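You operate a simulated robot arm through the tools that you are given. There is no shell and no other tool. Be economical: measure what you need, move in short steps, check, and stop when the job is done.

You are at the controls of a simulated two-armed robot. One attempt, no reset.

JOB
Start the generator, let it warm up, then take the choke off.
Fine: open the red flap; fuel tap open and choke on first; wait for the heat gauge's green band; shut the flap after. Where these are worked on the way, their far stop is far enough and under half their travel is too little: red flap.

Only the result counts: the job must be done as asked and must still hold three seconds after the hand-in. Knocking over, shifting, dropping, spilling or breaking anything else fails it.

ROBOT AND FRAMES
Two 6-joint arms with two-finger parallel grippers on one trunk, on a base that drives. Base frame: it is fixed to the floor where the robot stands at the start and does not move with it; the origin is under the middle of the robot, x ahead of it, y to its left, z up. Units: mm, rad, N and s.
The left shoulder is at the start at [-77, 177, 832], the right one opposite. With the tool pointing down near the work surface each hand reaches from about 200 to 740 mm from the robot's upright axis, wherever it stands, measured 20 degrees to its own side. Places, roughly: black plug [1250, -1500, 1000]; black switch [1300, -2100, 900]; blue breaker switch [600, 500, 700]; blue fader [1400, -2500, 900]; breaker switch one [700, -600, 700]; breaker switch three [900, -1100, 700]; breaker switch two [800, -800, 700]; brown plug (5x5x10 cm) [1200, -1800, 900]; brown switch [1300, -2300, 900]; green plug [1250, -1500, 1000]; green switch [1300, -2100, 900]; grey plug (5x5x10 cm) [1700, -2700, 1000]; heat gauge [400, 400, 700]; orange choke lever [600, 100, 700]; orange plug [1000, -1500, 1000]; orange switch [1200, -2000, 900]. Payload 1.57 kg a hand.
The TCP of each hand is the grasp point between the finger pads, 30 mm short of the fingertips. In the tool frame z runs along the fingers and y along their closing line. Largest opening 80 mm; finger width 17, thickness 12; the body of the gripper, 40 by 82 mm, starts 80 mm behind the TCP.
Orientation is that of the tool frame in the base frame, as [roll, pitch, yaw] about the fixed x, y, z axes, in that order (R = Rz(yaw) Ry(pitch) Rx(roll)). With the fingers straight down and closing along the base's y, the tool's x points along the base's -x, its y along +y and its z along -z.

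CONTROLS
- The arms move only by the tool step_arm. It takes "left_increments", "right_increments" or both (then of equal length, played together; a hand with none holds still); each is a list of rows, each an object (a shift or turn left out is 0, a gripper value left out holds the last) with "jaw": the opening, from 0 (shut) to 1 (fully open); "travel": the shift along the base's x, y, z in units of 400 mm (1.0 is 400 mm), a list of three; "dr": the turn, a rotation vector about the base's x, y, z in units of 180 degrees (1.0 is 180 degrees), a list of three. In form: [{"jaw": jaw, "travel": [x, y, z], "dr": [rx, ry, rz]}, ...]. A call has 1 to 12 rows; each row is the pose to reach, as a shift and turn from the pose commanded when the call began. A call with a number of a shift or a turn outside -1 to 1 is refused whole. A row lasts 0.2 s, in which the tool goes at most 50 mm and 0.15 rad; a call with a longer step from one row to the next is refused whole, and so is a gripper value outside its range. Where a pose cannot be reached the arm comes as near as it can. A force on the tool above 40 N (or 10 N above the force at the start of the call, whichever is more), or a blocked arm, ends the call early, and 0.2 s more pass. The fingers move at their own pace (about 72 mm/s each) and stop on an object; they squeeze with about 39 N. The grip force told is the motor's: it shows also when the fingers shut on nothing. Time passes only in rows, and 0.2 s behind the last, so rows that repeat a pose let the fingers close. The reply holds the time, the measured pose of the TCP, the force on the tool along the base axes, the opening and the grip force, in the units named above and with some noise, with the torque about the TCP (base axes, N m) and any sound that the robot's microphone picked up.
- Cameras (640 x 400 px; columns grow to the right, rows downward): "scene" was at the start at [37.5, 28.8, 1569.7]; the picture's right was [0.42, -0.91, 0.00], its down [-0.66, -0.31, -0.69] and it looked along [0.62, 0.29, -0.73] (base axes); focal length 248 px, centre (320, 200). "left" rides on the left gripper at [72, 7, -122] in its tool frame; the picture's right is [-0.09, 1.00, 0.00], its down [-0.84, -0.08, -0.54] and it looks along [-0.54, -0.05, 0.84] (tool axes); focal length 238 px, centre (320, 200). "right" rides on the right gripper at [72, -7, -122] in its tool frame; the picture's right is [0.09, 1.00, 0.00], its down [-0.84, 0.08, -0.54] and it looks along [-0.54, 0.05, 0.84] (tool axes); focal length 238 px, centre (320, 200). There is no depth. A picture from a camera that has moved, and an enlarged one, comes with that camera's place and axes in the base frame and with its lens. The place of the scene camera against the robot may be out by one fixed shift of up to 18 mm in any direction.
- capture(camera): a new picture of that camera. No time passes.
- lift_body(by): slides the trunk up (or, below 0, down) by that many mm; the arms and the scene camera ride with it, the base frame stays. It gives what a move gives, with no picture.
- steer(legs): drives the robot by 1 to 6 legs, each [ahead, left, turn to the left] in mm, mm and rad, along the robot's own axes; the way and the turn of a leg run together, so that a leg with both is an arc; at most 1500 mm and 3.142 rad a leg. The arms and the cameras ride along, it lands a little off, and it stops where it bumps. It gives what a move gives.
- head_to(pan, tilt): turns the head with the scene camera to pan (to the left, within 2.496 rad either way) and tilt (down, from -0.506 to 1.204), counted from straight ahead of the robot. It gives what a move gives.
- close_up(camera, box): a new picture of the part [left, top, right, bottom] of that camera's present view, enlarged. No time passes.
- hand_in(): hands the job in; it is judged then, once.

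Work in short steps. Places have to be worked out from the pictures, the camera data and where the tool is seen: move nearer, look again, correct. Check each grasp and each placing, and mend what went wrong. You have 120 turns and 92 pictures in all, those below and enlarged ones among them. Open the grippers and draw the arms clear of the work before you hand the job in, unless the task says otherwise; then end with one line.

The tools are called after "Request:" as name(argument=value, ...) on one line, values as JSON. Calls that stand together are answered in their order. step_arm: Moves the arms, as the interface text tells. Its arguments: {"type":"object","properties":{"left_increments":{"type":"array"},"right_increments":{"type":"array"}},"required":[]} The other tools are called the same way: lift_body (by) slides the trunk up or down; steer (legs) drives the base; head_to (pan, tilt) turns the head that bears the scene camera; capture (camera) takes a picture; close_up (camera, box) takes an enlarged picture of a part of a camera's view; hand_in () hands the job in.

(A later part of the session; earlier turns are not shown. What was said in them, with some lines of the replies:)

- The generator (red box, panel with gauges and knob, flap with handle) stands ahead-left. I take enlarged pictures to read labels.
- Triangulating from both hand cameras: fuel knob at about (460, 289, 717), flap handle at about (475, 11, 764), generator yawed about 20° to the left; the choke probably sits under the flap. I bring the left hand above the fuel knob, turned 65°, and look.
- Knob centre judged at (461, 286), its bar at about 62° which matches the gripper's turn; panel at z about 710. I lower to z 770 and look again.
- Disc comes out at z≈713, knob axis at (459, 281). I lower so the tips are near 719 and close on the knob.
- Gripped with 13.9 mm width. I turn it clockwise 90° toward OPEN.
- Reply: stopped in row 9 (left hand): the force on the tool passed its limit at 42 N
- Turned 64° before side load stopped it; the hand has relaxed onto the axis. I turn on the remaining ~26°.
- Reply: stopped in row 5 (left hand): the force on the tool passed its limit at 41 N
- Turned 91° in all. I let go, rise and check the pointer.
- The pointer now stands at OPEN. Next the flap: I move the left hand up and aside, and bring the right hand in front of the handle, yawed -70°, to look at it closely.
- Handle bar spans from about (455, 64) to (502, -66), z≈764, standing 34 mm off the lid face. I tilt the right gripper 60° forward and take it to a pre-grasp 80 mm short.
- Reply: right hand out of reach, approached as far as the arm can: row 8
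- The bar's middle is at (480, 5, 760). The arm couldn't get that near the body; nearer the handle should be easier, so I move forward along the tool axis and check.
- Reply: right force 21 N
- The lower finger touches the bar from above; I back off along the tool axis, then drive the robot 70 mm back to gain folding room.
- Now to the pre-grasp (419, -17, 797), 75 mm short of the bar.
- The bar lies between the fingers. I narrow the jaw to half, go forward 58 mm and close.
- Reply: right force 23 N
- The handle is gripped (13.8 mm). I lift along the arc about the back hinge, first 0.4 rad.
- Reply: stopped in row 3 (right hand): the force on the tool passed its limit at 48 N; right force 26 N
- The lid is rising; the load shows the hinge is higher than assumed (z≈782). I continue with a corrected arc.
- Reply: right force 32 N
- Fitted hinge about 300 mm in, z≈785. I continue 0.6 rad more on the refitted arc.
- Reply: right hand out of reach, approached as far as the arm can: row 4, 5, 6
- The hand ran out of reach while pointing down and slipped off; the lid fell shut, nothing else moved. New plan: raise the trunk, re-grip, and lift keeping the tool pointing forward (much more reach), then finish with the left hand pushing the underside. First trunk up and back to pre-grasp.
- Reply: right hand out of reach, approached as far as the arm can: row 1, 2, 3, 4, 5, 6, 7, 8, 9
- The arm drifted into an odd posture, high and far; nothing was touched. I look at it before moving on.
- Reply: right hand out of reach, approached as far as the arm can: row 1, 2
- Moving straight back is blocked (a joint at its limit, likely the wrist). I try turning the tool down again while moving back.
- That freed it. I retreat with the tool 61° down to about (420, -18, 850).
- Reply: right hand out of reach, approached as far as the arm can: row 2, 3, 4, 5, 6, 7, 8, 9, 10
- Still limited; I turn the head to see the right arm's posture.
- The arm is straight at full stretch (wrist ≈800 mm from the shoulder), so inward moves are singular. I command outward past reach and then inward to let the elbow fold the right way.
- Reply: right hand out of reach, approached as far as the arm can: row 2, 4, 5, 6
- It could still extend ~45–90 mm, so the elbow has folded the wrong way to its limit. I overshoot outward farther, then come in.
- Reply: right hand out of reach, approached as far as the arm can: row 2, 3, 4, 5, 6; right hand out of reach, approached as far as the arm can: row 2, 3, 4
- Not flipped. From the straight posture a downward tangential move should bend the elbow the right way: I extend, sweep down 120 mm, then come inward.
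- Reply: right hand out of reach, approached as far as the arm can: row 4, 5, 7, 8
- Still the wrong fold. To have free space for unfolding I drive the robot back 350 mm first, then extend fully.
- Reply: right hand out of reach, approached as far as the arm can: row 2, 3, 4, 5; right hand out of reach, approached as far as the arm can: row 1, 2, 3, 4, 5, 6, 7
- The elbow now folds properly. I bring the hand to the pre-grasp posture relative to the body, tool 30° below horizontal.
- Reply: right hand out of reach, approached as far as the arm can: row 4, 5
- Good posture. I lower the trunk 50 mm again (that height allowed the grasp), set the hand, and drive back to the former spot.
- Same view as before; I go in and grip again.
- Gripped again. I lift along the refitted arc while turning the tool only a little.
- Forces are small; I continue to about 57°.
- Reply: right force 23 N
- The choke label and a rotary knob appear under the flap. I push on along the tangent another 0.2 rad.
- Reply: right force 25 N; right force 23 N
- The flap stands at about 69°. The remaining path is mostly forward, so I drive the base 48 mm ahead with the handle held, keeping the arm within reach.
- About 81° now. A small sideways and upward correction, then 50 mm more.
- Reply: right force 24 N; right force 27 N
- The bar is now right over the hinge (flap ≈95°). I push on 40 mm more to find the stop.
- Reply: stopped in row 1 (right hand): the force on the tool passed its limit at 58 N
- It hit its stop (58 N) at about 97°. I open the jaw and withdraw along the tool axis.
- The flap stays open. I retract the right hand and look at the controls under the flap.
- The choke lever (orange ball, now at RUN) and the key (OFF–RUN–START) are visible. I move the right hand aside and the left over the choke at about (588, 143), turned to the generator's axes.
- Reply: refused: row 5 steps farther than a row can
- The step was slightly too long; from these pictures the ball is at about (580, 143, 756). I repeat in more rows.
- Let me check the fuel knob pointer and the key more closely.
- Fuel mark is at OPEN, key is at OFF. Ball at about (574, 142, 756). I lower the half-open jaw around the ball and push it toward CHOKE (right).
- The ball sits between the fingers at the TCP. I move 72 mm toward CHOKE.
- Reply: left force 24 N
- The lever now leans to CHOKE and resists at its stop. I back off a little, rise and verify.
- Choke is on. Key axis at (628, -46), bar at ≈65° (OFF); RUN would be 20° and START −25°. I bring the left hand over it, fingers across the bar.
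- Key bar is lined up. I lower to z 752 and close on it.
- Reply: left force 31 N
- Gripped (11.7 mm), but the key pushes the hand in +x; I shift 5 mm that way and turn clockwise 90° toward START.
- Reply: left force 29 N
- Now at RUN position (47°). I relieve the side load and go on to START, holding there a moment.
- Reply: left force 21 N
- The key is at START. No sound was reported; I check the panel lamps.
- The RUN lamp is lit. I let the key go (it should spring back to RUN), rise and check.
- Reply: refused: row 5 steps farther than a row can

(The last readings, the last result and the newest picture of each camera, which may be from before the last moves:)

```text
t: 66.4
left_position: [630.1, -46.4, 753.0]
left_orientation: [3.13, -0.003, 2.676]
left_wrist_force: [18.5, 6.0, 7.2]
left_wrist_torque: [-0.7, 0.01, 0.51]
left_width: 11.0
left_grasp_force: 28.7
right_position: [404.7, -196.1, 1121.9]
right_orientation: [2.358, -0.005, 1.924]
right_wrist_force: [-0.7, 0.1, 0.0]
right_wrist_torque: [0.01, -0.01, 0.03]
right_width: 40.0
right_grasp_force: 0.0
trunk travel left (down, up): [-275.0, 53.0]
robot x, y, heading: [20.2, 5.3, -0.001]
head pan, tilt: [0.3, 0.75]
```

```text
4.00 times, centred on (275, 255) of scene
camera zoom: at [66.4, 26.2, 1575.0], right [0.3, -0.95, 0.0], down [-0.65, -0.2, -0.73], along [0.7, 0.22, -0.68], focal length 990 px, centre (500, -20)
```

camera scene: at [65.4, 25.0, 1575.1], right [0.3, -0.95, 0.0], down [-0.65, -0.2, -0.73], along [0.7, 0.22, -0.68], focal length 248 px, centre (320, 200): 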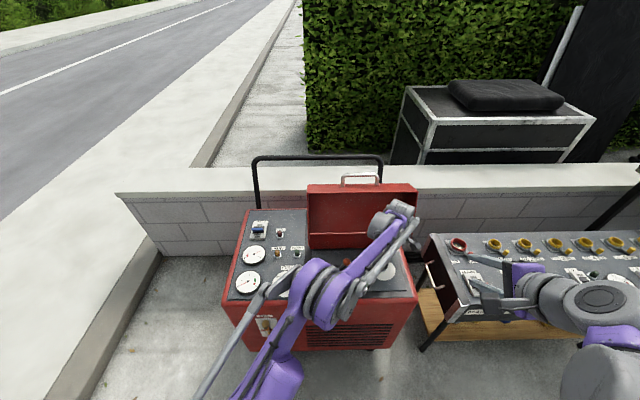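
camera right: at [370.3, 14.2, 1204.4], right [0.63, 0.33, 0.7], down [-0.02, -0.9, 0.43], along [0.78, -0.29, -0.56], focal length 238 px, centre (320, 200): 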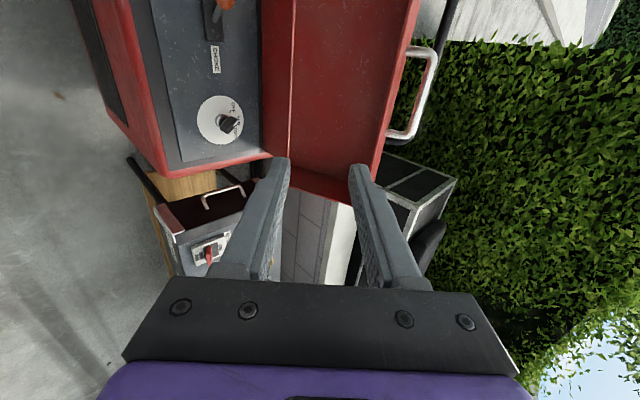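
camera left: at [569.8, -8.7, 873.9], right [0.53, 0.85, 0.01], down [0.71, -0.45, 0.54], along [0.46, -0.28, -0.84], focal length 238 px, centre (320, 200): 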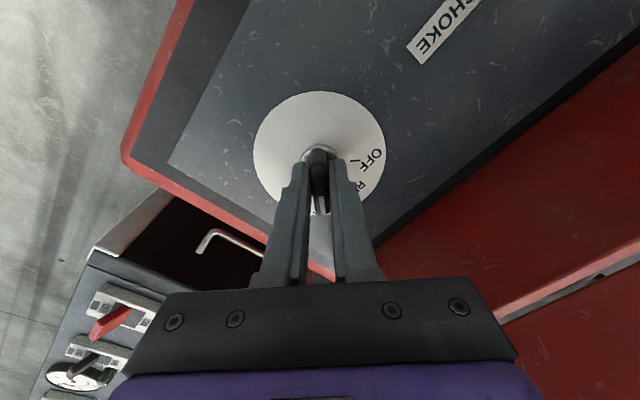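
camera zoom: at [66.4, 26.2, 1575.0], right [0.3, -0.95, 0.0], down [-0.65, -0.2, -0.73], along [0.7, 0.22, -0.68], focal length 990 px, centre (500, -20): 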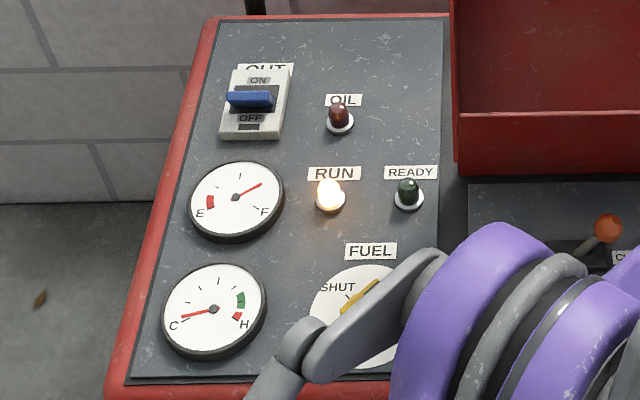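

One row stepped too far; I repeat with smaller steps.

Request:
step_arm(left_increments=[{"jaw": 0.5}, {"jaw": 1}, {"jaw": 1}, {"travel": [0, 0, 0.1]}, {"travel": [-0.01, 0.02, 0.2]}, {"travel": [-0.03, 0.06, 0.3]}])

Request:
capture(camera="left")

Request:
close_up(camera="scene", box=[225, 205, 325, 305])

```text
t: 67.8
left_position: [617.4, -24.2, 872.0]
left_orientation: [3.129, -0.001, 2.673]
left_wrist_force: [-1.2, 0.1, 0.3]
left_wrist_torque: [0.06, 0.02, -0.03]
left_width: 80.1
left_grasp_force: 0.1
right_position: [402.9, -198.0, 1122.6]
right_orientation: [2.356, -0.004, 1.923]
right_wrist_force: [0.7, 0.0, 0.3]
right_wrist_torque: [0.0, -0.02, 0.01]
right_width: 40.2
right_grasp_force: 0.1
trunk travel left (down, up): [-275.0, 53.0]
robot x, y, heading: [20.8, 4.0, -0.001]
head pan, tilt: [0.3, 0.75]
```

```text
36 pictures are left
camera left: at [557.5, 13.0, 993.9], right [0.53, 0.85, 0.01], down [0.71, -0.45, 0.54], along [0.46, -0.28, -0.84], focal length 238 px, centre (320, 200)
```

left: 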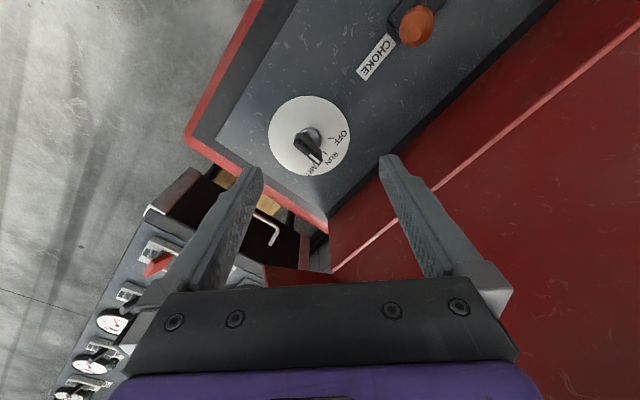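

```text
4.00 times, centred on (275, 255) of scene
camera zoom: at [64.1, 25.7, 1575.0], right [0.3, -0.96, 0.0], down [-0.65, -0.2, -0.73], along [0.7, 0.22, -0.68], focal length 990 px, centre (500, -20)
```

zoom: 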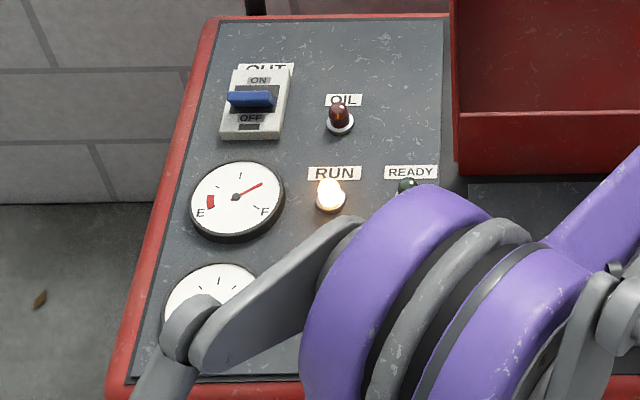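

Engine runs, key back at RUN. I move the left hand above the choke ball (589, 88), turned to the lever axis, and watch the heat gauge.

Request:
step_arm(left_increments=[{"travel": [-0.01, 0.05, 0], "dr": [0, 0, 0.044]}, {"travel": [-0.02, 0.1, 0], "dr": [0, 0, 0.088]}, {"travel": [-0.03, 0.15, 0], "dr": [0, 0, 0.132]}, {"travel": [-0.04, 0.2, 0], "dr": [0, 0, 0.176]}, {"travel": [-0.055, 0.24, 0], "dr": [0, 0, 0.22]}, {"travel": [-0.072, 0.28, 0], "dr": [0, 0, 0.26]}])

Request:
capture(camera="left")

Request:
capture(camera="scene")

```text
t: 69.2
left_position: [587.6, 90.2, 871.6]
left_orientation: [3.129, -0.003, -2.788]
left_wrist_force: [-0.5, 0.3, 0.1]
left_wrist_torque: [0.0, -0.02, 0.0]
left_width: 79.7
left_grasp_force: 0.1
right_position: [402.0, -198.0, 1122.0]
right_orientation: [2.358, -0.006, 1.922]
right_wrist_force: [0.6, 0.1, 0.1]
right_wrist_torque: [-0.01, -0.01, 0.01]
right_width: 39.9
right_grasp_force: 0.0
trunk travel left (down, up): [-275.0, 53.0]
robot x, y, heading: [20.5, 7.4, -0.0]
head pan, tilt: [0.3, 0.75]
```

```text
34 pictures are left
camera left: at [519.6, 70.0, 993.6], right [-0.26, 0.97, 0.01], down [0.82, 0.21, 0.54], along [0.52, 0.15, -0.84], focal length 238 px, centre (320, 200)
```

left: 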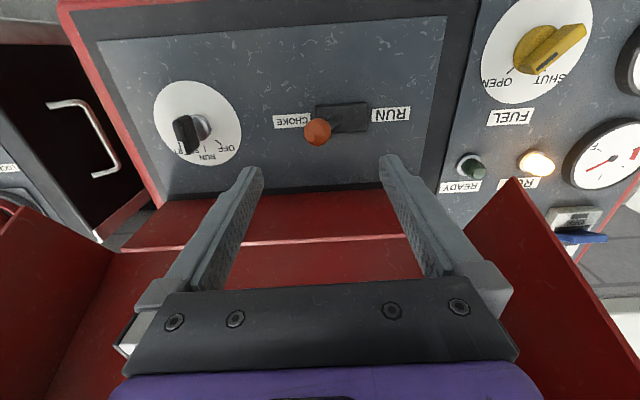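

```text
33 pictures are left
camera scene: at [64.7, 25.7, 1575.0], right [0.3, -0.96, 0.0], down [-0.65, -0.2, -0.73], along [0.7, 0.22, -0.68], focal length 248 px, centre (320, 200)
```

scene: 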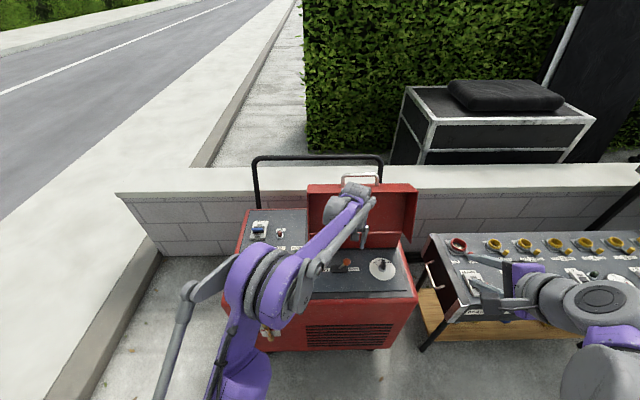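

The forearm hides the gauge from the head; I shift the left hand left so its own camera sees the gauge, and wait about 2 s.

Request:
step_arm(left_increments=[{"travel": [-0.04, 0.09, 0.03]}, {"travel": [-0.08, 0.18, 0.06]}, {"travel": [-0.12, 0.26, 0.08]}, {"travel": [-0.12, 0.26, 0.08]}, {"travel": [-0.12, 0.26, 0.08]}, {"travel": [-0.12, 0.26, 0.08]}, {"travel": [-0.12, 0.26, 0.08]}, {"travel": [-0.12, 0.26, 0.08]}, {"travel": [-0.12, 0.26, 0.08]}, {"travel": [-0.12, 0.26, 0.08]}])

Request:
capture(camera="left")

```text
t: 71.4
left_position: [538.6, 193.3, 905.2]
left_orientation: [3.129, -0.002, -2.792]
left_wrist_force: [0.4, 0.9, 0.3]
left_wrist_torque: [0.03, -0.03, 0.01]
left_width: 79.9
left_grasp_force: 0.0
right_position: [403.1, -198.2, 1121.1]
right_orientation: [2.357, -0.004, 1.924]
right_wrist_force: [0.6, 0.0, 0.3]
right_wrist_torque: [-0.03, -0.01, -0.03]
right_width: 39.8
right_grasp_force: 0.0
trunk travel left (down, up): [-275.0, 53.0]
robot x, y, heading: [20.8, 5.3, 0.003]
head pan, tilt: [0.3, 0.75]
```

```text
32 pictures are left
camera left: at [471.8, 174.3, 1026.8], right [-0.25, 0.97, 0.01], down [0.82, 0.21, 0.54], along [0.52, 0.15, -0.84], focal length 238 px, centre (320, 200)
```

left: 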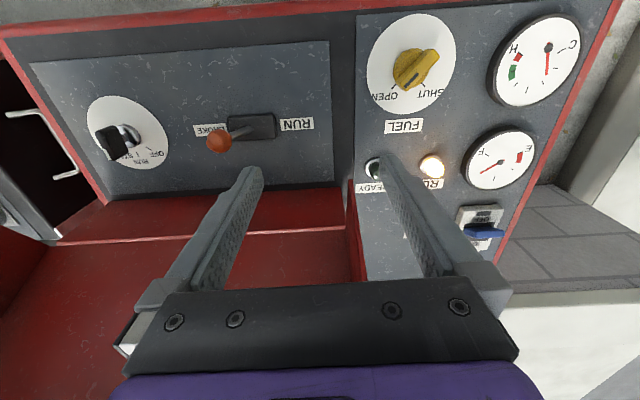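

The needle is already half way. I wait 2 s more and look.

Request:
step_arm(left_increments=[{"travel": [0, 0, 0]}, {"travel": [0, 0, 0]}, {"travel": [0, 0, 0]}, {"travel": [0, 0, 0]}, {"travel": [0, 0, 0]}, {"travel": [0, 0, 0]}, {"travel": [0, 0, 0]}, {"travel": [0, 0, 0]}, {"travel": [0, 0, 0]}])

Request:
close_up(camera="left", box=[350, 0, 640, 200])

```text
t: 73.4
left_position: [539.2, 193.3, 905.3]
left_orientation: [3.13, -0.004, -2.793]
left_wrist_force: [0.6, -1.0, 0.5]
left_wrist_torque: [-0.01, 0.01, 0.02]
left_width: 80.0
left_grasp_force: 0.0
right_position: [404.3, -197.4, 1123.3]
right_orientation: [2.356, -0.006, 1.922]
right_wrist_force: [0.0, -0.5, -0.6]
right_wrist_torque: [0.01, 0.01, 0.01]
right_width: 39.8
right_grasp_force: 0.1
trunk travel left (down, up): [-275.0, 53.0]
robot x, y, heading: [16.3, 3.0, 0.004]
head pan, tilt: [0.3, 0.75]
```

```text
2.00 times, centred on (495, 100) of left
camera zoom: at [471.8, 174.3, 1026.8], right [-0.25, 0.97, 0.01], down [0.82, 0.21, 0.54], along [0.52, 0.15, -0.84], focal length 477 px, centre (-30, 400)
```

zoom: 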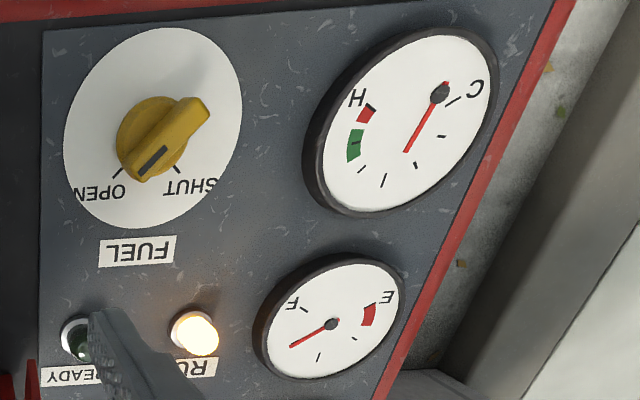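

Needle at about 45 %, green begins near 75 %. I wait another 2.6 s.

Request:
step_arm(left_increments=[{"jaw": 1}, {"jaw": 1}, {"jaw": 1}, {"jaw": 1}, {"jaw": 1}, {"jaw": 1}, {"jaw": 1}, {"jaw": 1}, {"jaw": 1}, {"jaw": 1}, {"jaw": 1}, {"jaw": 1}])

Request:
close_up(camera="left", box=[350, 0, 640, 200])

```text
t: 76.0
left_position: [540.8, 192.8, 904.4]
left_orientation: [3.128, -0.004, -2.794]
left_wrist_force: [0.3, 0.5, 0.4]
left_wrist_torque: [-0.02, 0.04, 0.02]
left_width: 79.9
left_grasp_force: 0.0
right_position: [403.8, -196.7, 1121.6]
right_orientation: [2.357, -0.005, 1.923]
right_wrist_force: [0.4, -0.1, 1.0]
right_wrist_torque: [-0.03, 0.02, -0.04]
right_width: 39.8
right_grasp_force: 0.1
trunk travel left (down, up): [-275.0, 53.0]
robot x, y, heading: [19.1, 5.8, 0.002]
head pan, tilt: [0.3, 0.75]
```

```text
2.00 times, centred on (495, 100) of left
camera zoom: at [471.8, 174.3, 1026.8], right [-0.25, 0.97, 0.01], down [0.82, 0.21, 0.54], along [0.52, 0.15, -0.84], focal length 477 px, centre (-30, 400)
```

zoom: 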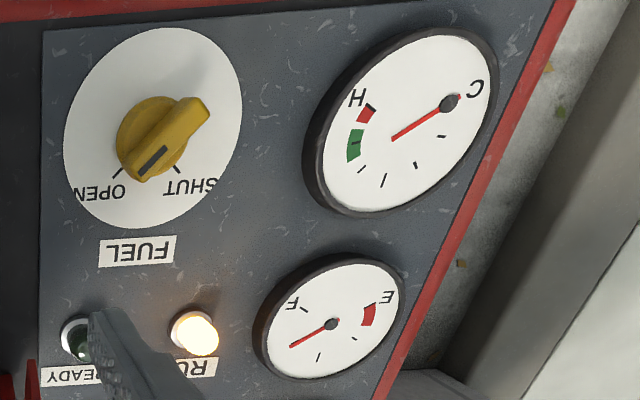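

The needle direction is close to the green band; READY is not lit yet. I move back above the choke ball, from where the READY lamp is visible, and check.

Request:
step_arm(left_increments=[{"travel": [0.04, -0.09, -0.03], "jaw": 0.65}, {"travel": [0.08, -0.18, -0.06]}, {"travel": [0.12, -0.258, -0.08]}])

Request:
capture(camera="left")

Request:
close_up(camera="scene", box=[225, 205, 325, 305])

```text
t: 76.8
left_position: [589.4, 89.6, 873.2]
left_orientation: [3.126, -0.003, -2.791]
left_wrist_force: [-0.7, 0.0, 0.0]
left_wrist_torque: [0.01, 0.0, 0.01]
left_width: 52.1
left_grasp_force: 0.0
right_position: [403.9, -198.4, 1121.2]
right_orientation: [2.356, -0.007, 1.923]
right_wrist_force: [0.0, -0.6, 0.4]
right_wrist_torque: [0.03, 0.0, -0.02]
right_width: 39.9
right_grasp_force: 0.1
trunk travel left (down, up): [-275.0, 53.0]
robot x, y, heading: [18.5, 7.2, -0.001]
head pan, tilt: [0.3, 0.75]
```

```text
29 pictures are left
camera left: at [520.7, 70.5, 994.1], right [-0.26, 0.97, 0.01], down [0.82, 0.21, 0.54], along [0.52, 0.15, -0.84], focal length 238 px, centre (320, 200)
```

left: 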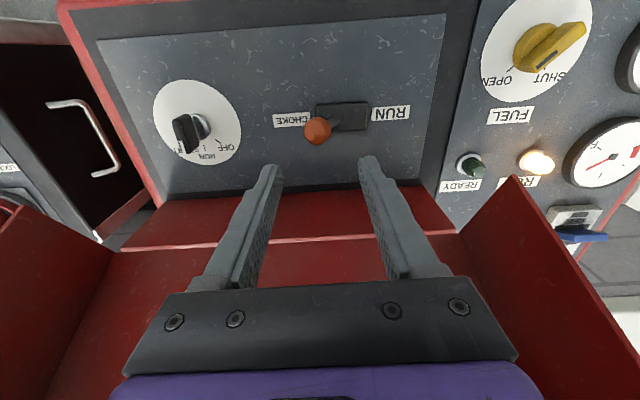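

```text
4.00 times, centred on (275, 255) of scene
camera zoom: at [65.7, 24.5, 1575.1], right [0.3, -0.95, 0.0], down [-0.65, -0.2, -0.73], along [0.7, 0.22, -0.68], focal length 990 px, centre (500, -20)
```

zoom: 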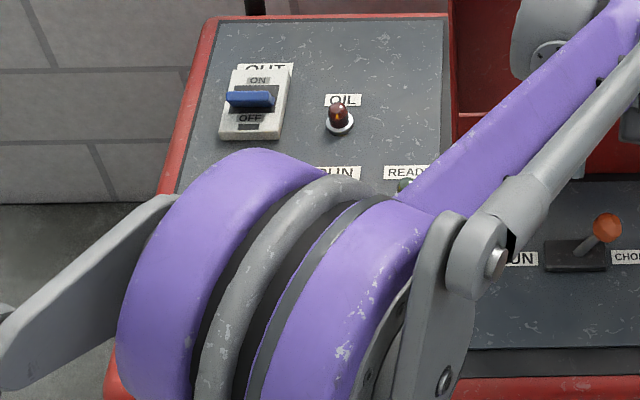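

By needle direction (58° at t=76, band ≈57–81°) it is now inside the green band, so I take the choke off: lower around the ball and push toward RUN.

Request:
step_arm(left_increments=[{"travel": [0, 0, -0.11], "jaw": 0.65}, {"travel": [0, 0, -0.21]}, {"travel": [-0.003, 0.005, -0.27]}, {"travel": [-0.035, 0.098, -0.265]}, {"travel": [-0.067, 0.183, -0.27]}, {"travel": [-0.067, 0.187, -0.27]}])

Request:
capture(camera="left")

```text
t: 78.2
left_position: [560.6, 157.8, 764.8]
left_orientation: [3.131, -0.002, -2.795]
left_wrist_force: [11.0, -25.2, 7.5]
left_wrist_torque: [-1.06, -0.43, 0.03]
left_width: 76.5
left_grasp_force: 14.5
right_position: [403.5, -200.8, 1121.9]
right_orientation: [2.356, -0.006, 1.921]
right_wrist_force: [0.9, 0.6, -0.4]
right_wrist_torque: [0.06, -0.01, -0.03]
right_width: 40.1
right_grasp_force: 0.2
trunk travel left (down, up): [-275.0, 53.0]
robot x, y, heading: [18.5, 6.1, 0.001]
head pan, tilt: [0.3, 0.75]
```

```text
27 pictures are left
camera left: at [493.4, 140.0, 885.8], right [-0.25, 0.97, 0.01], down [0.82, 0.21, 0.54], along [0.52, 0.14, -0.84], focal length 238 px, centre (320, 200)
```

left: 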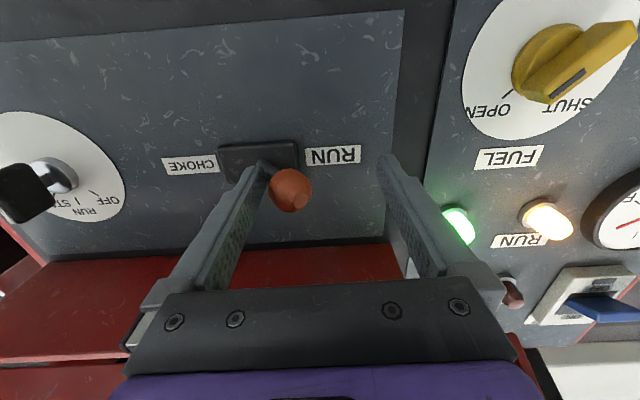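

READY is lit and the lever stands at RUN. I back off, rise and check lever and gauge.

Request:
step_arm(left_increments=[{"travel": [0.008, -0.022, 0], "jaw": 1}, {"travel": [0.0, 0.0, 0.1]}, {"travel": [-0.03, 0.05, 0.2]}, {"travel": [-0.06, 0.1, 0.3]}, {"travel": [-0.06, 0.1, 0.36]}])

Request:
capture(camera="left")

```text
t: 79.4
left_position: [537.6, 205.2, 910.6]
left_orientation: [3.13, -0.004, -2.792]
left_wrist_force: [1.0, 0.4, -1.0]
left_wrist_torque: [-0.02, -0.02, 0.01]
left_width: 79.9
left_grasp_force: 0.0
right_position: [404.0, -197.3, 1121.4]
right_orientation: [2.356, -0.005, 1.923]
right_wrist_force: [-0.1, -0.1, -0.1]
right_wrist_torque: [0.0, 0.02, 0.02]
right_width: 40.1
right_grasp_force: 0.0
trunk travel left (down, up): [-275.0, 53.0]
robot x, y, heading: [20.4, 7.6, 0.002]
head pan, tilt: [0.3, 0.75]
```

```text
26 pictures are left
camera left: at [469.4, 185.8, 1032.3], right [-0.25, 0.97, 0.01], down [0.82, 0.21, 0.54], along [0.52, 0.15, -0.84], focal length 238 px, centre (320, 200)
```

left: 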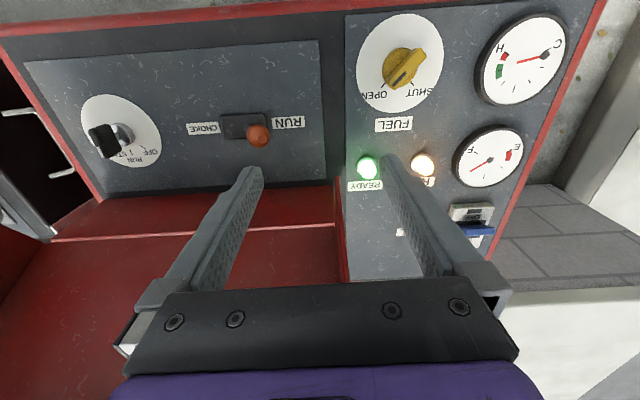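

All good: choke off, READY and RUN lit, needle in green. Now I close the flap: left hand parks aside, right hand returns to just before the handle.

Request:
step_arm(left_increments=[{"travel": [-0.05, 0.06, 0.03]}, {"travel": [-0.1, 0.12, 0.06]}, {"travel": [-0.15, 0.18, 0.08]}, {"travel": [-0.2, 0.25, 0.1]}, {"travel": [-0.25, 0.32, 0.1]}, {"travel": [-0.3, 0.34, 0.1]}, {"travel": [-0.3, 0.34, 0.1]}, {"travel": [-0.3, 0.34, 0.1]}, {"travel": [-0.3, 0.34, 0.1]}, {"travel": [-0.3, 0.34, 0.1]}], right_increments=[{"travel": [0.04, 0.09, 0], "jaw": 0.5}, {"travel": [0.08, 0.18, 0]}, {"travel": [0.12, 0.27, 0]}, {"travel": [0.16, 0.36, 0]}, {"travel": [0.19, 0.443, 0]}, {"travel": [0.29, 0.48, 0]}, {"travel": [0.39, 0.52, 0]}, {"travel": [0.49, 0.56, 0]}, {"travel": [0.59, 0.61, 0.005]}, {"travel": [0.69, 0.65, 0.007]}])

Request:
capture(camera="right")

```text
t: 81.6
left_position: [421.0, 340.9, 948.6]
left_orientation: [3.129, -0.004, -2.791]
left_wrist_force: [0.3, 0.1, -0.7]
left_wrist_torque: [-0.02, -0.02, 0.03]
left_width: 79.8
left_grasp_force: 0.1
right_position: [679.1, 60.7, 1125.0]
right_orientation: [2.361, -0.007, 1.923]
right_wrist_force: [0.6, 0.4, 0.7]
right_wrist_torque: [-0.01, 0.01, -0.02]
right_width: 39.9
right_grasp_force: 0.0
trunk travel left (down, up): [-275.0, 53.0]
robot x, y, heading: [20.7, 3.9, -0.001]
head pan, tilt: [0.3, 0.75]
```

```text
25 pictures are left
camera right: at [569.2, 96.4, 1207.8], right [0.63, 0.33, 0.7], down [-0.02, -0.9, 0.43], along [0.78, -0.29, -0.56], focal length 238 px, centre (320, 200)
```

right: 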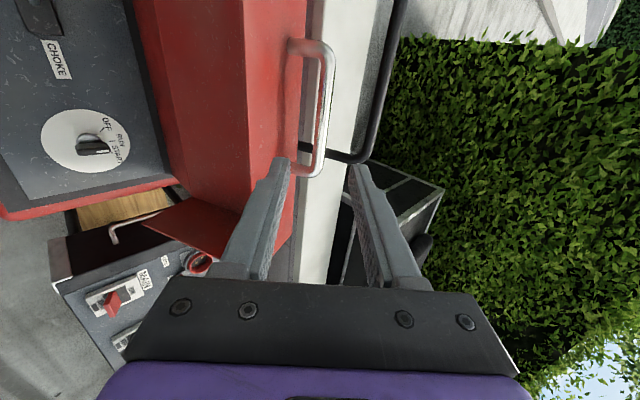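

The handle bar lies between the fingers again; I go in 98 mm along the tool axis and grip.

Request:
step_arm(right_increments=[{"travel": [0.055, 0.019, -0.06]}, {"travel": [0.11, 0.038, -0.12]}, {"travel": [0.165, 0.057, -0.177]}, {"travel": [0.165, 0.057, -0.177], "jaw": 0}, {"travel": [0.165, 0.057, -0.177], "jaw": 0}, {"travel": [0.165, 0.057, -0.177], "jaw": 0}])

Request:
capture(camera="right")

```text
t: 83.0
left_position: [417.4, 341.9, 949.0]
left_orientation: [3.128, -0.003, -2.792]
left_wrist_force: [0.9, 0.1, 0.3]
left_wrist_torque: [0.03, 0.03, -0.02]
left_width: 80.1
left_grasp_force: 0.0
right_position: [743.7, 82.2, 1054.0]
right_orientation: [2.356, -0.005, 1.924]
right_wrist_force: [2.6, 0.3, 6.5]
right_wrist_torque: [0.43, -0.02, -0.37]
right_width: 14.0
right_grasp_force: 30.5
trunk travel left (down, up): [-275.0, 53.0]
robot x, y, heading: [19.4, 7.1, -0.002]
head pan, tilt: [0.3, 0.75]
```

```text
24 pictures are left
camera right: at [634.1, 118.4, 1137.1], right [0.63, 0.33, 0.71], down [-0.02, -0.9, 0.43], along [0.78, -0.29, -0.56], focal length 238 px, centre (320, 200)
```

right: 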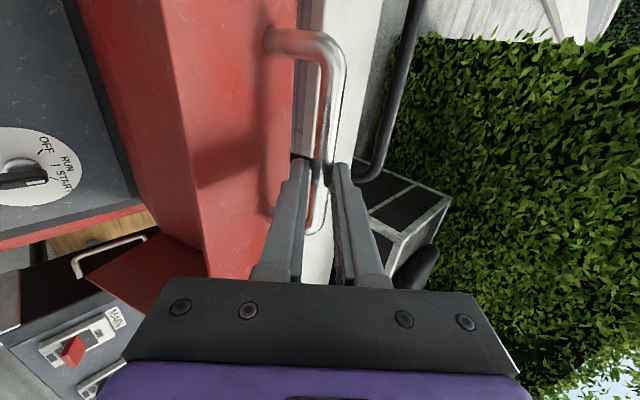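

Gripped. I retrace the way: drive back 55 mm first.

Request:
steer(legs=[[-55, -10, 0]])

Request:
step_arm(right_increments=[{"travel": [-0.02, -0.01, 0]}])

```text
t: 83.8
left_position: [405.7, 339.5, 949.1]
left_orientation: [3.128, -0.002, -2.791]
left_wrist_force: [-1.1, -0.4, 0.4]
left_wrist_torque: [0.01, -0.04, 0.01]
left_width: 80.2
left_grasp_force: 0.0
right_position: [731.2, 79.5, 1055.2]
right_orientation: [2.347, -0.006, 1.919]
right_wrist_force: [-0.9, -1.3, -11.4]
right_wrist_torque: [0.42, 0.21, -0.31]
right_width: 13.7
right_grasp_force: 30.7
trunk travel left (down, up): [-275.0, 53.0]
robot x, y, heading: [9.9, 2.1, -0.002]
head pan, tilt: [0.3, 0.75]
stopped in leg 1: the force on the tool passed its limit at 44 N (the readings are from after the stop); the commanded pose is now the measured one
```

```text
t: 84.2
left_position: [407.1, 338.6, 950.1]
left_orientation: [3.129, -0.005, -2.794]
left_wrist_force: [-0.9, -1.2, -1.3]
left_wrist_torque: [-0.01, 0.01, -0.03]
left_width: 79.9
left_grasp_force: 0.0
right_position: [725.5, 76.8, 1059.0]
right_orientation: [2.344, -0.005, 1.92]
right_wrist_force: [0.4, 1.0, -4.8]
right_wrist_torque: [0.56, 0.13, -0.16]
right_width: 14.1
right_grasp_force: 29.7
trunk travel left (down, up): [-275.0, 53.0]
robot x, y, heading: [7.4, 1.6, -0.006]
head pan, tilt: [0.3, 0.75]
```

It passed a stiff point and is free now. I continue with the arm to about 69°.

Request:
step_arm(right_increments=[{"travel": [-0.06, -0.02, -0.003]}, {"travel": [-0.12, -0.04, -0.01]}, {"travel": [-0.18, -0.058, -0.016]}, {"travel": [-0.235, -0.075, -0.028]}])

```text
t: 85.2
left_position: [403.9, 338.3, 951.3]
left_orientation: [3.127, 0.0, -2.793]
left_wrist_force: [0.1, -0.4, 0.3]
left_wrist_torque: [-0.01, 0.0, -0.01]
left_width: 80.3
left_grasp_force: 0.1
right_position: [628.2, 44.1, 1047.7]
right_orientation: [2.344, -0.005, 1.918]
right_wrist_force: [-6.2, -5.4, 23.6]
right_wrist_torque: [0.48, -0.05, -0.32]
right_width: 14.2
right_grasp_force: 29.9
trunk travel left (down, up): [-275.0, 53.0]
robot x, y, heading: [6.5, 1.6, 0.002]
head pan, tilt: [0.3, 0.75]
```

Continuing down the recorded arc to about 28°.

Request:
step_arm(right_increments=[{"travel": [-0.06, -0.018, -0.015]}, {"travel": [-0.12, -0.035, -0.045]}, {"travel": [-0.172, -0.054, -0.092]}, {"travel": [-0.221, -0.071, -0.147]}, {"travel": [-0.263, -0.087, -0.205], "dr": [0.0033, -0.009, 0]}, {"travel": [-0.3, -0.1, -0.267], "dr": [0.0065, -0.018, 0]}, {"travel": [-0.332, -0.112, -0.333], "dr": [0.0098, -0.027, 0]}])

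Request:
capture(camera="right")

```text
t: 86.8
left_position: [404.9, 339.4, 950.9]
left_orientation: [3.129, -0.002, -2.793]
left_wrist_force: [0.8, -0.3, 0.2]
left_wrist_torque: [0.01, 0.02, -0.02]
left_width: 80.0
left_grasp_force: 0.0
right_position: [494.0, 0.9, 914.4]
right_orientation: [2.253, -0.007, 1.924]
right_wrist_force: [-18.1, 3.8, 4.7]
right_wrist_torque: [0.47, 0.25, -0.07]
right_width: 14.0
right_grasp_force: 29.8
trunk travel left (down, up): [-275.0, 53.0]
robot x, y, heading: [10.3, 5.2, -0.001]
head pan, tilt: [0.3, 0.75]
```

```text
23 pictures are left
camera right: at [377.4, 34.6, 987.6], right [0.56, 0.3, 0.77], down [-0.06, -0.92, 0.4], along [0.83, -0.27, -0.49], focal length 238 px, centre (320, 200)
```

right: 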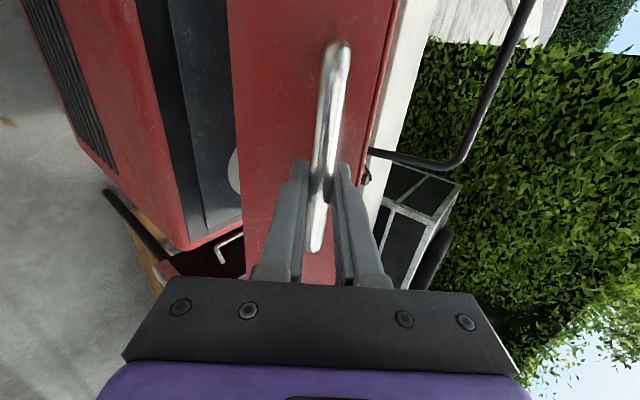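

Nearly shut; I lower on with the tool held at this tilt.

Request:
step_arm(right_increments=[{"travel": [-0.0255, -0.0092, -0.0675]}, {"travel": [-0.0445, -0.016, -0.138]}, {"travel": [-0.0565, -0.0204, -0.2095]}])

```text
t: 87.6
left_position: [405.3, 340.0, 950.2]
left_orientation: [3.129, -0.001, -2.792]
left_wrist_force: [-0.1, -0.6, -0.1]
left_wrist_torque: [-0.04, -0.02, 0.04]
left_width: 80.0
left_grasp_force: 0.0
right_position: [474.3, -6.3, 828.4]
right_orientation: [2.256, -0.005, 1.92]
right_wrist_force: [-18.3, 7.7, -1.2]
right_wrist_torque: [0.51, 0.21, -0.12]
right_width: 13.8
right_grasp_force: 30.0
trunk travel left (down, up): [-275.0, 53.0]
robot x, y, heading: [9.2, 2.2, -0.004]
head pan, tilt: [0.3, 0.75]
```

Request:
step_arm(right_increments=[{"travel": [0.0, 0.005, -0.07]}, {"travel": [0.003, 0.006, -0.12]}, {"travel": [0.003, 0.006, -0.145]}])

Request:
capture(camera="right")

```text
t: 88.4
left_position: [404.9, 337.9, 949.8]
left_orientation: [3.129, -0.002, -2.792]
left_wrist_force: [-0.2, -0.7, -0.3]
left_wrist_torque: [0.04, 0.0, 0.0]
left_width: 80.1
left_grasp_force: 0.1
right_position: [475.4, -6.2, 772.2]
right_orientation: [2.256, -0.003, 1.92]
right_wrist_force: [-24.7, -11.0, -5.6]
right_wrist_torque: [0.03, 0.0, -0.47]
right_width: 13.7
right_grasp_force: 30.3
trunk travel left (down, up): [-275.0, 53.0]
robot x, y, heading: [11.1, 1.7, 0.003]
head pan, tilt: [0.3, 0.75]
```

```text
22 pictures are left
camera right: at [358.7, 26.9, 844.7], right [0.56, 0.3, 0.77], down [-0.06, -0.91, 0.4], along [0.83, -0.27, -0.49], focal length 238 px, centre (320, 200)
```

right: 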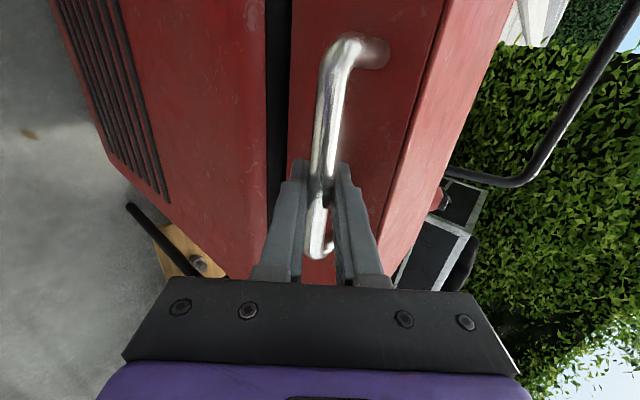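

The handle is back at its closed height. I press down slightly, let go and withdraw.

Request:
step_arm(right_increments=[{"travel": [0, 0, -0.008]}, {"jaw": 0.5}, {"jaw": 0.5}, {"travel": [-0.06, -0.022, 0.05]}, {"travel": [-0.12, -0.044, 0.1]}, {"travel": [-0.12, -0.06, 0.2]}, {"travel": [-0.12, -0.1, 0.3]}])

Request:
capture(camera="scene")

```text
t: 89.4
left_position: [406.4, 339.4, 949.9]
left_orientation: [3.129, -0.001, -2.793]
left_wrist_force: [-1.2, 0.3, 0.3]
left_wrist_torque: [0.0, -0.03, -0.03]
left_width: 80.0
left_grasp_force: 0.1
right_position: [464.4, -7.7, 783.3]
right_orientation: [2.26, -0.005, 1.92]
right_wrist_force: [-0.8, -0.2, 0.0]
right_wrist_torque: [-0.02, 0.02, 0.01]
right_width: 40.1
right_grasp_force: 0.3
trunk travel left (down, up): [-275.0, 53.0]
robot x, y, heading: [10.3, 0.8, 0.001]
head pan, tilt: [0.3, 0.75]
stopped in row 4 (right hand): the force on the tool passed its limit at 52 N (the readings are from after the stop); the commanded pose is now the measured one
```

```text
21 pictures are left
camera scene: at [52.8, 23.4, 1575.4], right [0.3, -0.95, 0.0], down [-0.65, -0.2, -0.73], along [0.7, 0.22, -0.68], focal length 248 px, centre (320, 200)
```

scene: 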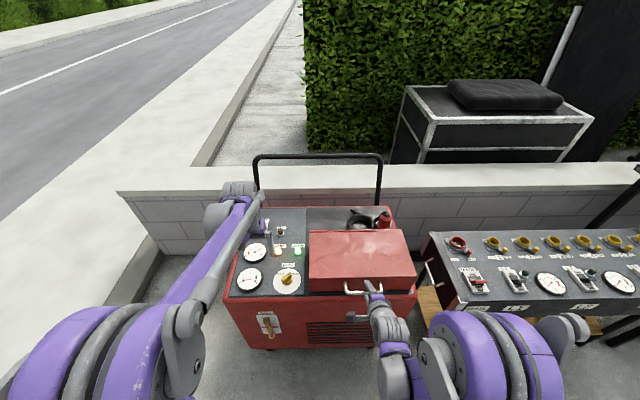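

The flap is shut, but withdrawing touched something. I look from the hand.

Request:
capture(camera="right")

```text
20 pictures are left
camera right: at [347.7, 24.2, 858.3], right [0.56, 0.3, 0.77], down [-0.06, -0.92, 0.4], along [0.82, -0.27, -0.5], focal length 238 px, centre (320, 200)
```

right: 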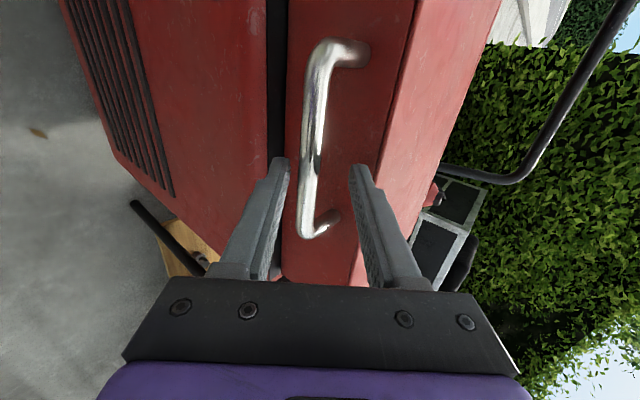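

The lower finger rests against the bar's underside; I shift down-back off it, then withdraw along the tool axis.

Request:
step_arm(right_increments=[{"travel": [-0.015, -0.005, -0.018]}, {"travel": [-0.06, -0.021, 0.02]}, {"travel": [-0.12, -0.042, 0.07]}])

Request:
capture(camera="right")

```text
t: 90.2
left_position: [406.9, 339.3, 949.9]
left_orientation: [3.129, -0.003, -2.791]
left_wrist_force: [0.2, 0.2, 0.5]
left_wrist_torque: [-0.01, 0.02, -0.01]
left_width: 79.9
left_grasp_force: 0.1
right_position: [414.9, -26.6, 812.6]
right_orientation: [2.259, -0.007, 1.921]
right_wrist_force: [-0.5, -0.3, -0.2]
right_wrist_torque: [-0.04, -0.01, -0.01]
right_width: 40.3
right_grasp_force: 0.0
trunk travel left (down, up): [-275.0, 53.0]
robot x, y, heading: [7.7, 1.1, 0.0]
head pan, tilt: [0.3, 0.75]
```

```text
19 pictures are left
camera right: at [298.4, 6.7, 886.5], right [0.57, 0.3, 0.77], down [-0.06, -0.92, 0.4], along [0.82, -0.27, -0.5], focal length 238 px, centre (320, 200)
```

right: 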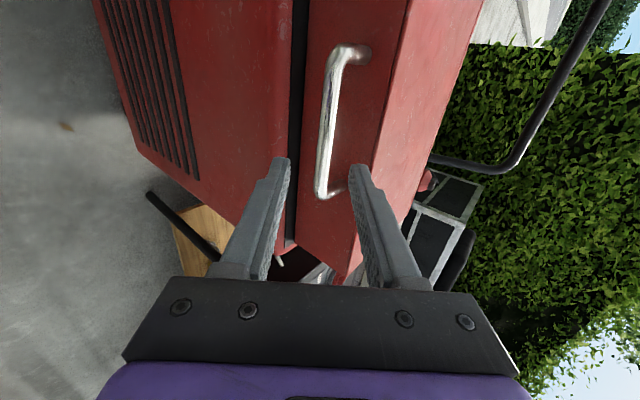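

Free and the flap is fully shut. I drive back 200 mm with both jaws open and make a last check of the panel.

Request:
steer(legs=[[-200, 0, 0]])

Request:
step_arm(right_increments=[{"jaw": 1}, {"jaw": 1}])

Request:
capture(camera="scene")

Request:
close_up(camera="scene", box=[230, 150, 430, 290])

```text
t: 91.7
left_position: [211.8, 338.9, 949.5]
left_orientation: [3.129, -0.002, -2.793]
left_wrist_force: [-1.0, 0.0, 0.3]
left_wrist_torque: [-0.01, 0.0, 0.0]
left_width: 80.0
left_grasp_force: 0.1
right_position: [218.6, -27.4, 812.9]
right_orientation: [2.262, -0.006, 1.917]
right_wrist_force: [-0.5, 0.3, 0.1]
right_wrist_torque: [0.0, 0.02, 0.05]
right_width: 40.1
right_grasp_force: 0.0
trunk travel left (down, up): [-275.0, 53.0]
robot x, y, heading: [-188.1, 3.1, -0.003]
head pan, tilt: [0.3, 0.75]
```

```text
t: 92.3
left_position: [210.3, 338.1, 950.0]
left_orientation: [3.128, -0.002, -2.792]
left_wrist_force: [0.1, -0.5, 0.6]
left_wrist_torque: [0.0, 0.02, -0.03]
left_width: 80.0
left_grasp_force: 0.0
right_position: [217.8, -27.3, 812.6]
right_orientation: [2.259, -0.006, 1.919]
right_wrist_force: [0.2, 0.7, 0.0]
right_wrist_torque: [-0.01, 0.0, -0.01]
right_width: 79.7
right_grasp_force: 0.1
trunk travel left (down, up): [-275.0, 53.0]
robot x, y, heading: [-186.9, 3.3, 0.003]
head pan, tilt: [0.3, 0.75]
```

```text
18 pictures are left
camera scene: at [-143.5, 23.0, 1575.0], right [0.3, -0.96, 0.0], down [-0.65, -0.2, -0.73], along [0.7, 0.22, -0.68], focal length 248 px, centre (320, 200)
```

scene: 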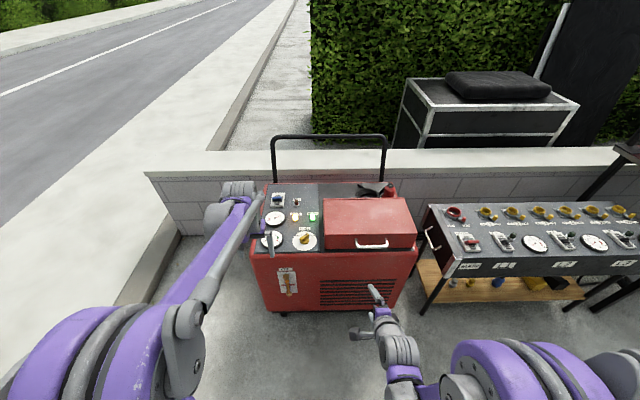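

```text
2.86 times, centred on (330, 220) of scene
camera zoom: at [-143.5, 23.0, 1575.0], right [0.3, -0.96, 0.0], down [-0.65, -0.2, -0.73], along [0.7, 0.22, -0.68], focal length 707 px, centre (291, 143)
```

zoom: 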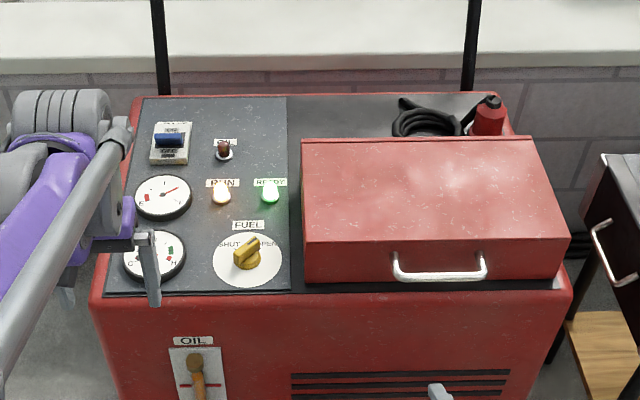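

The engine is running, READY is lit, fuel is at OPEN, the choke is off and the flap is shut. Both arms are clear with the grippers open, so I hand in.

Request:
hand_in()

```text
The job is handed in.
```

The generator is running and warmed up. The choke is off, the flap is shut, and the RUN and READY lamps are both lit. I took the choke off as the heat needle entered the green band; just after, it pointed into the green.
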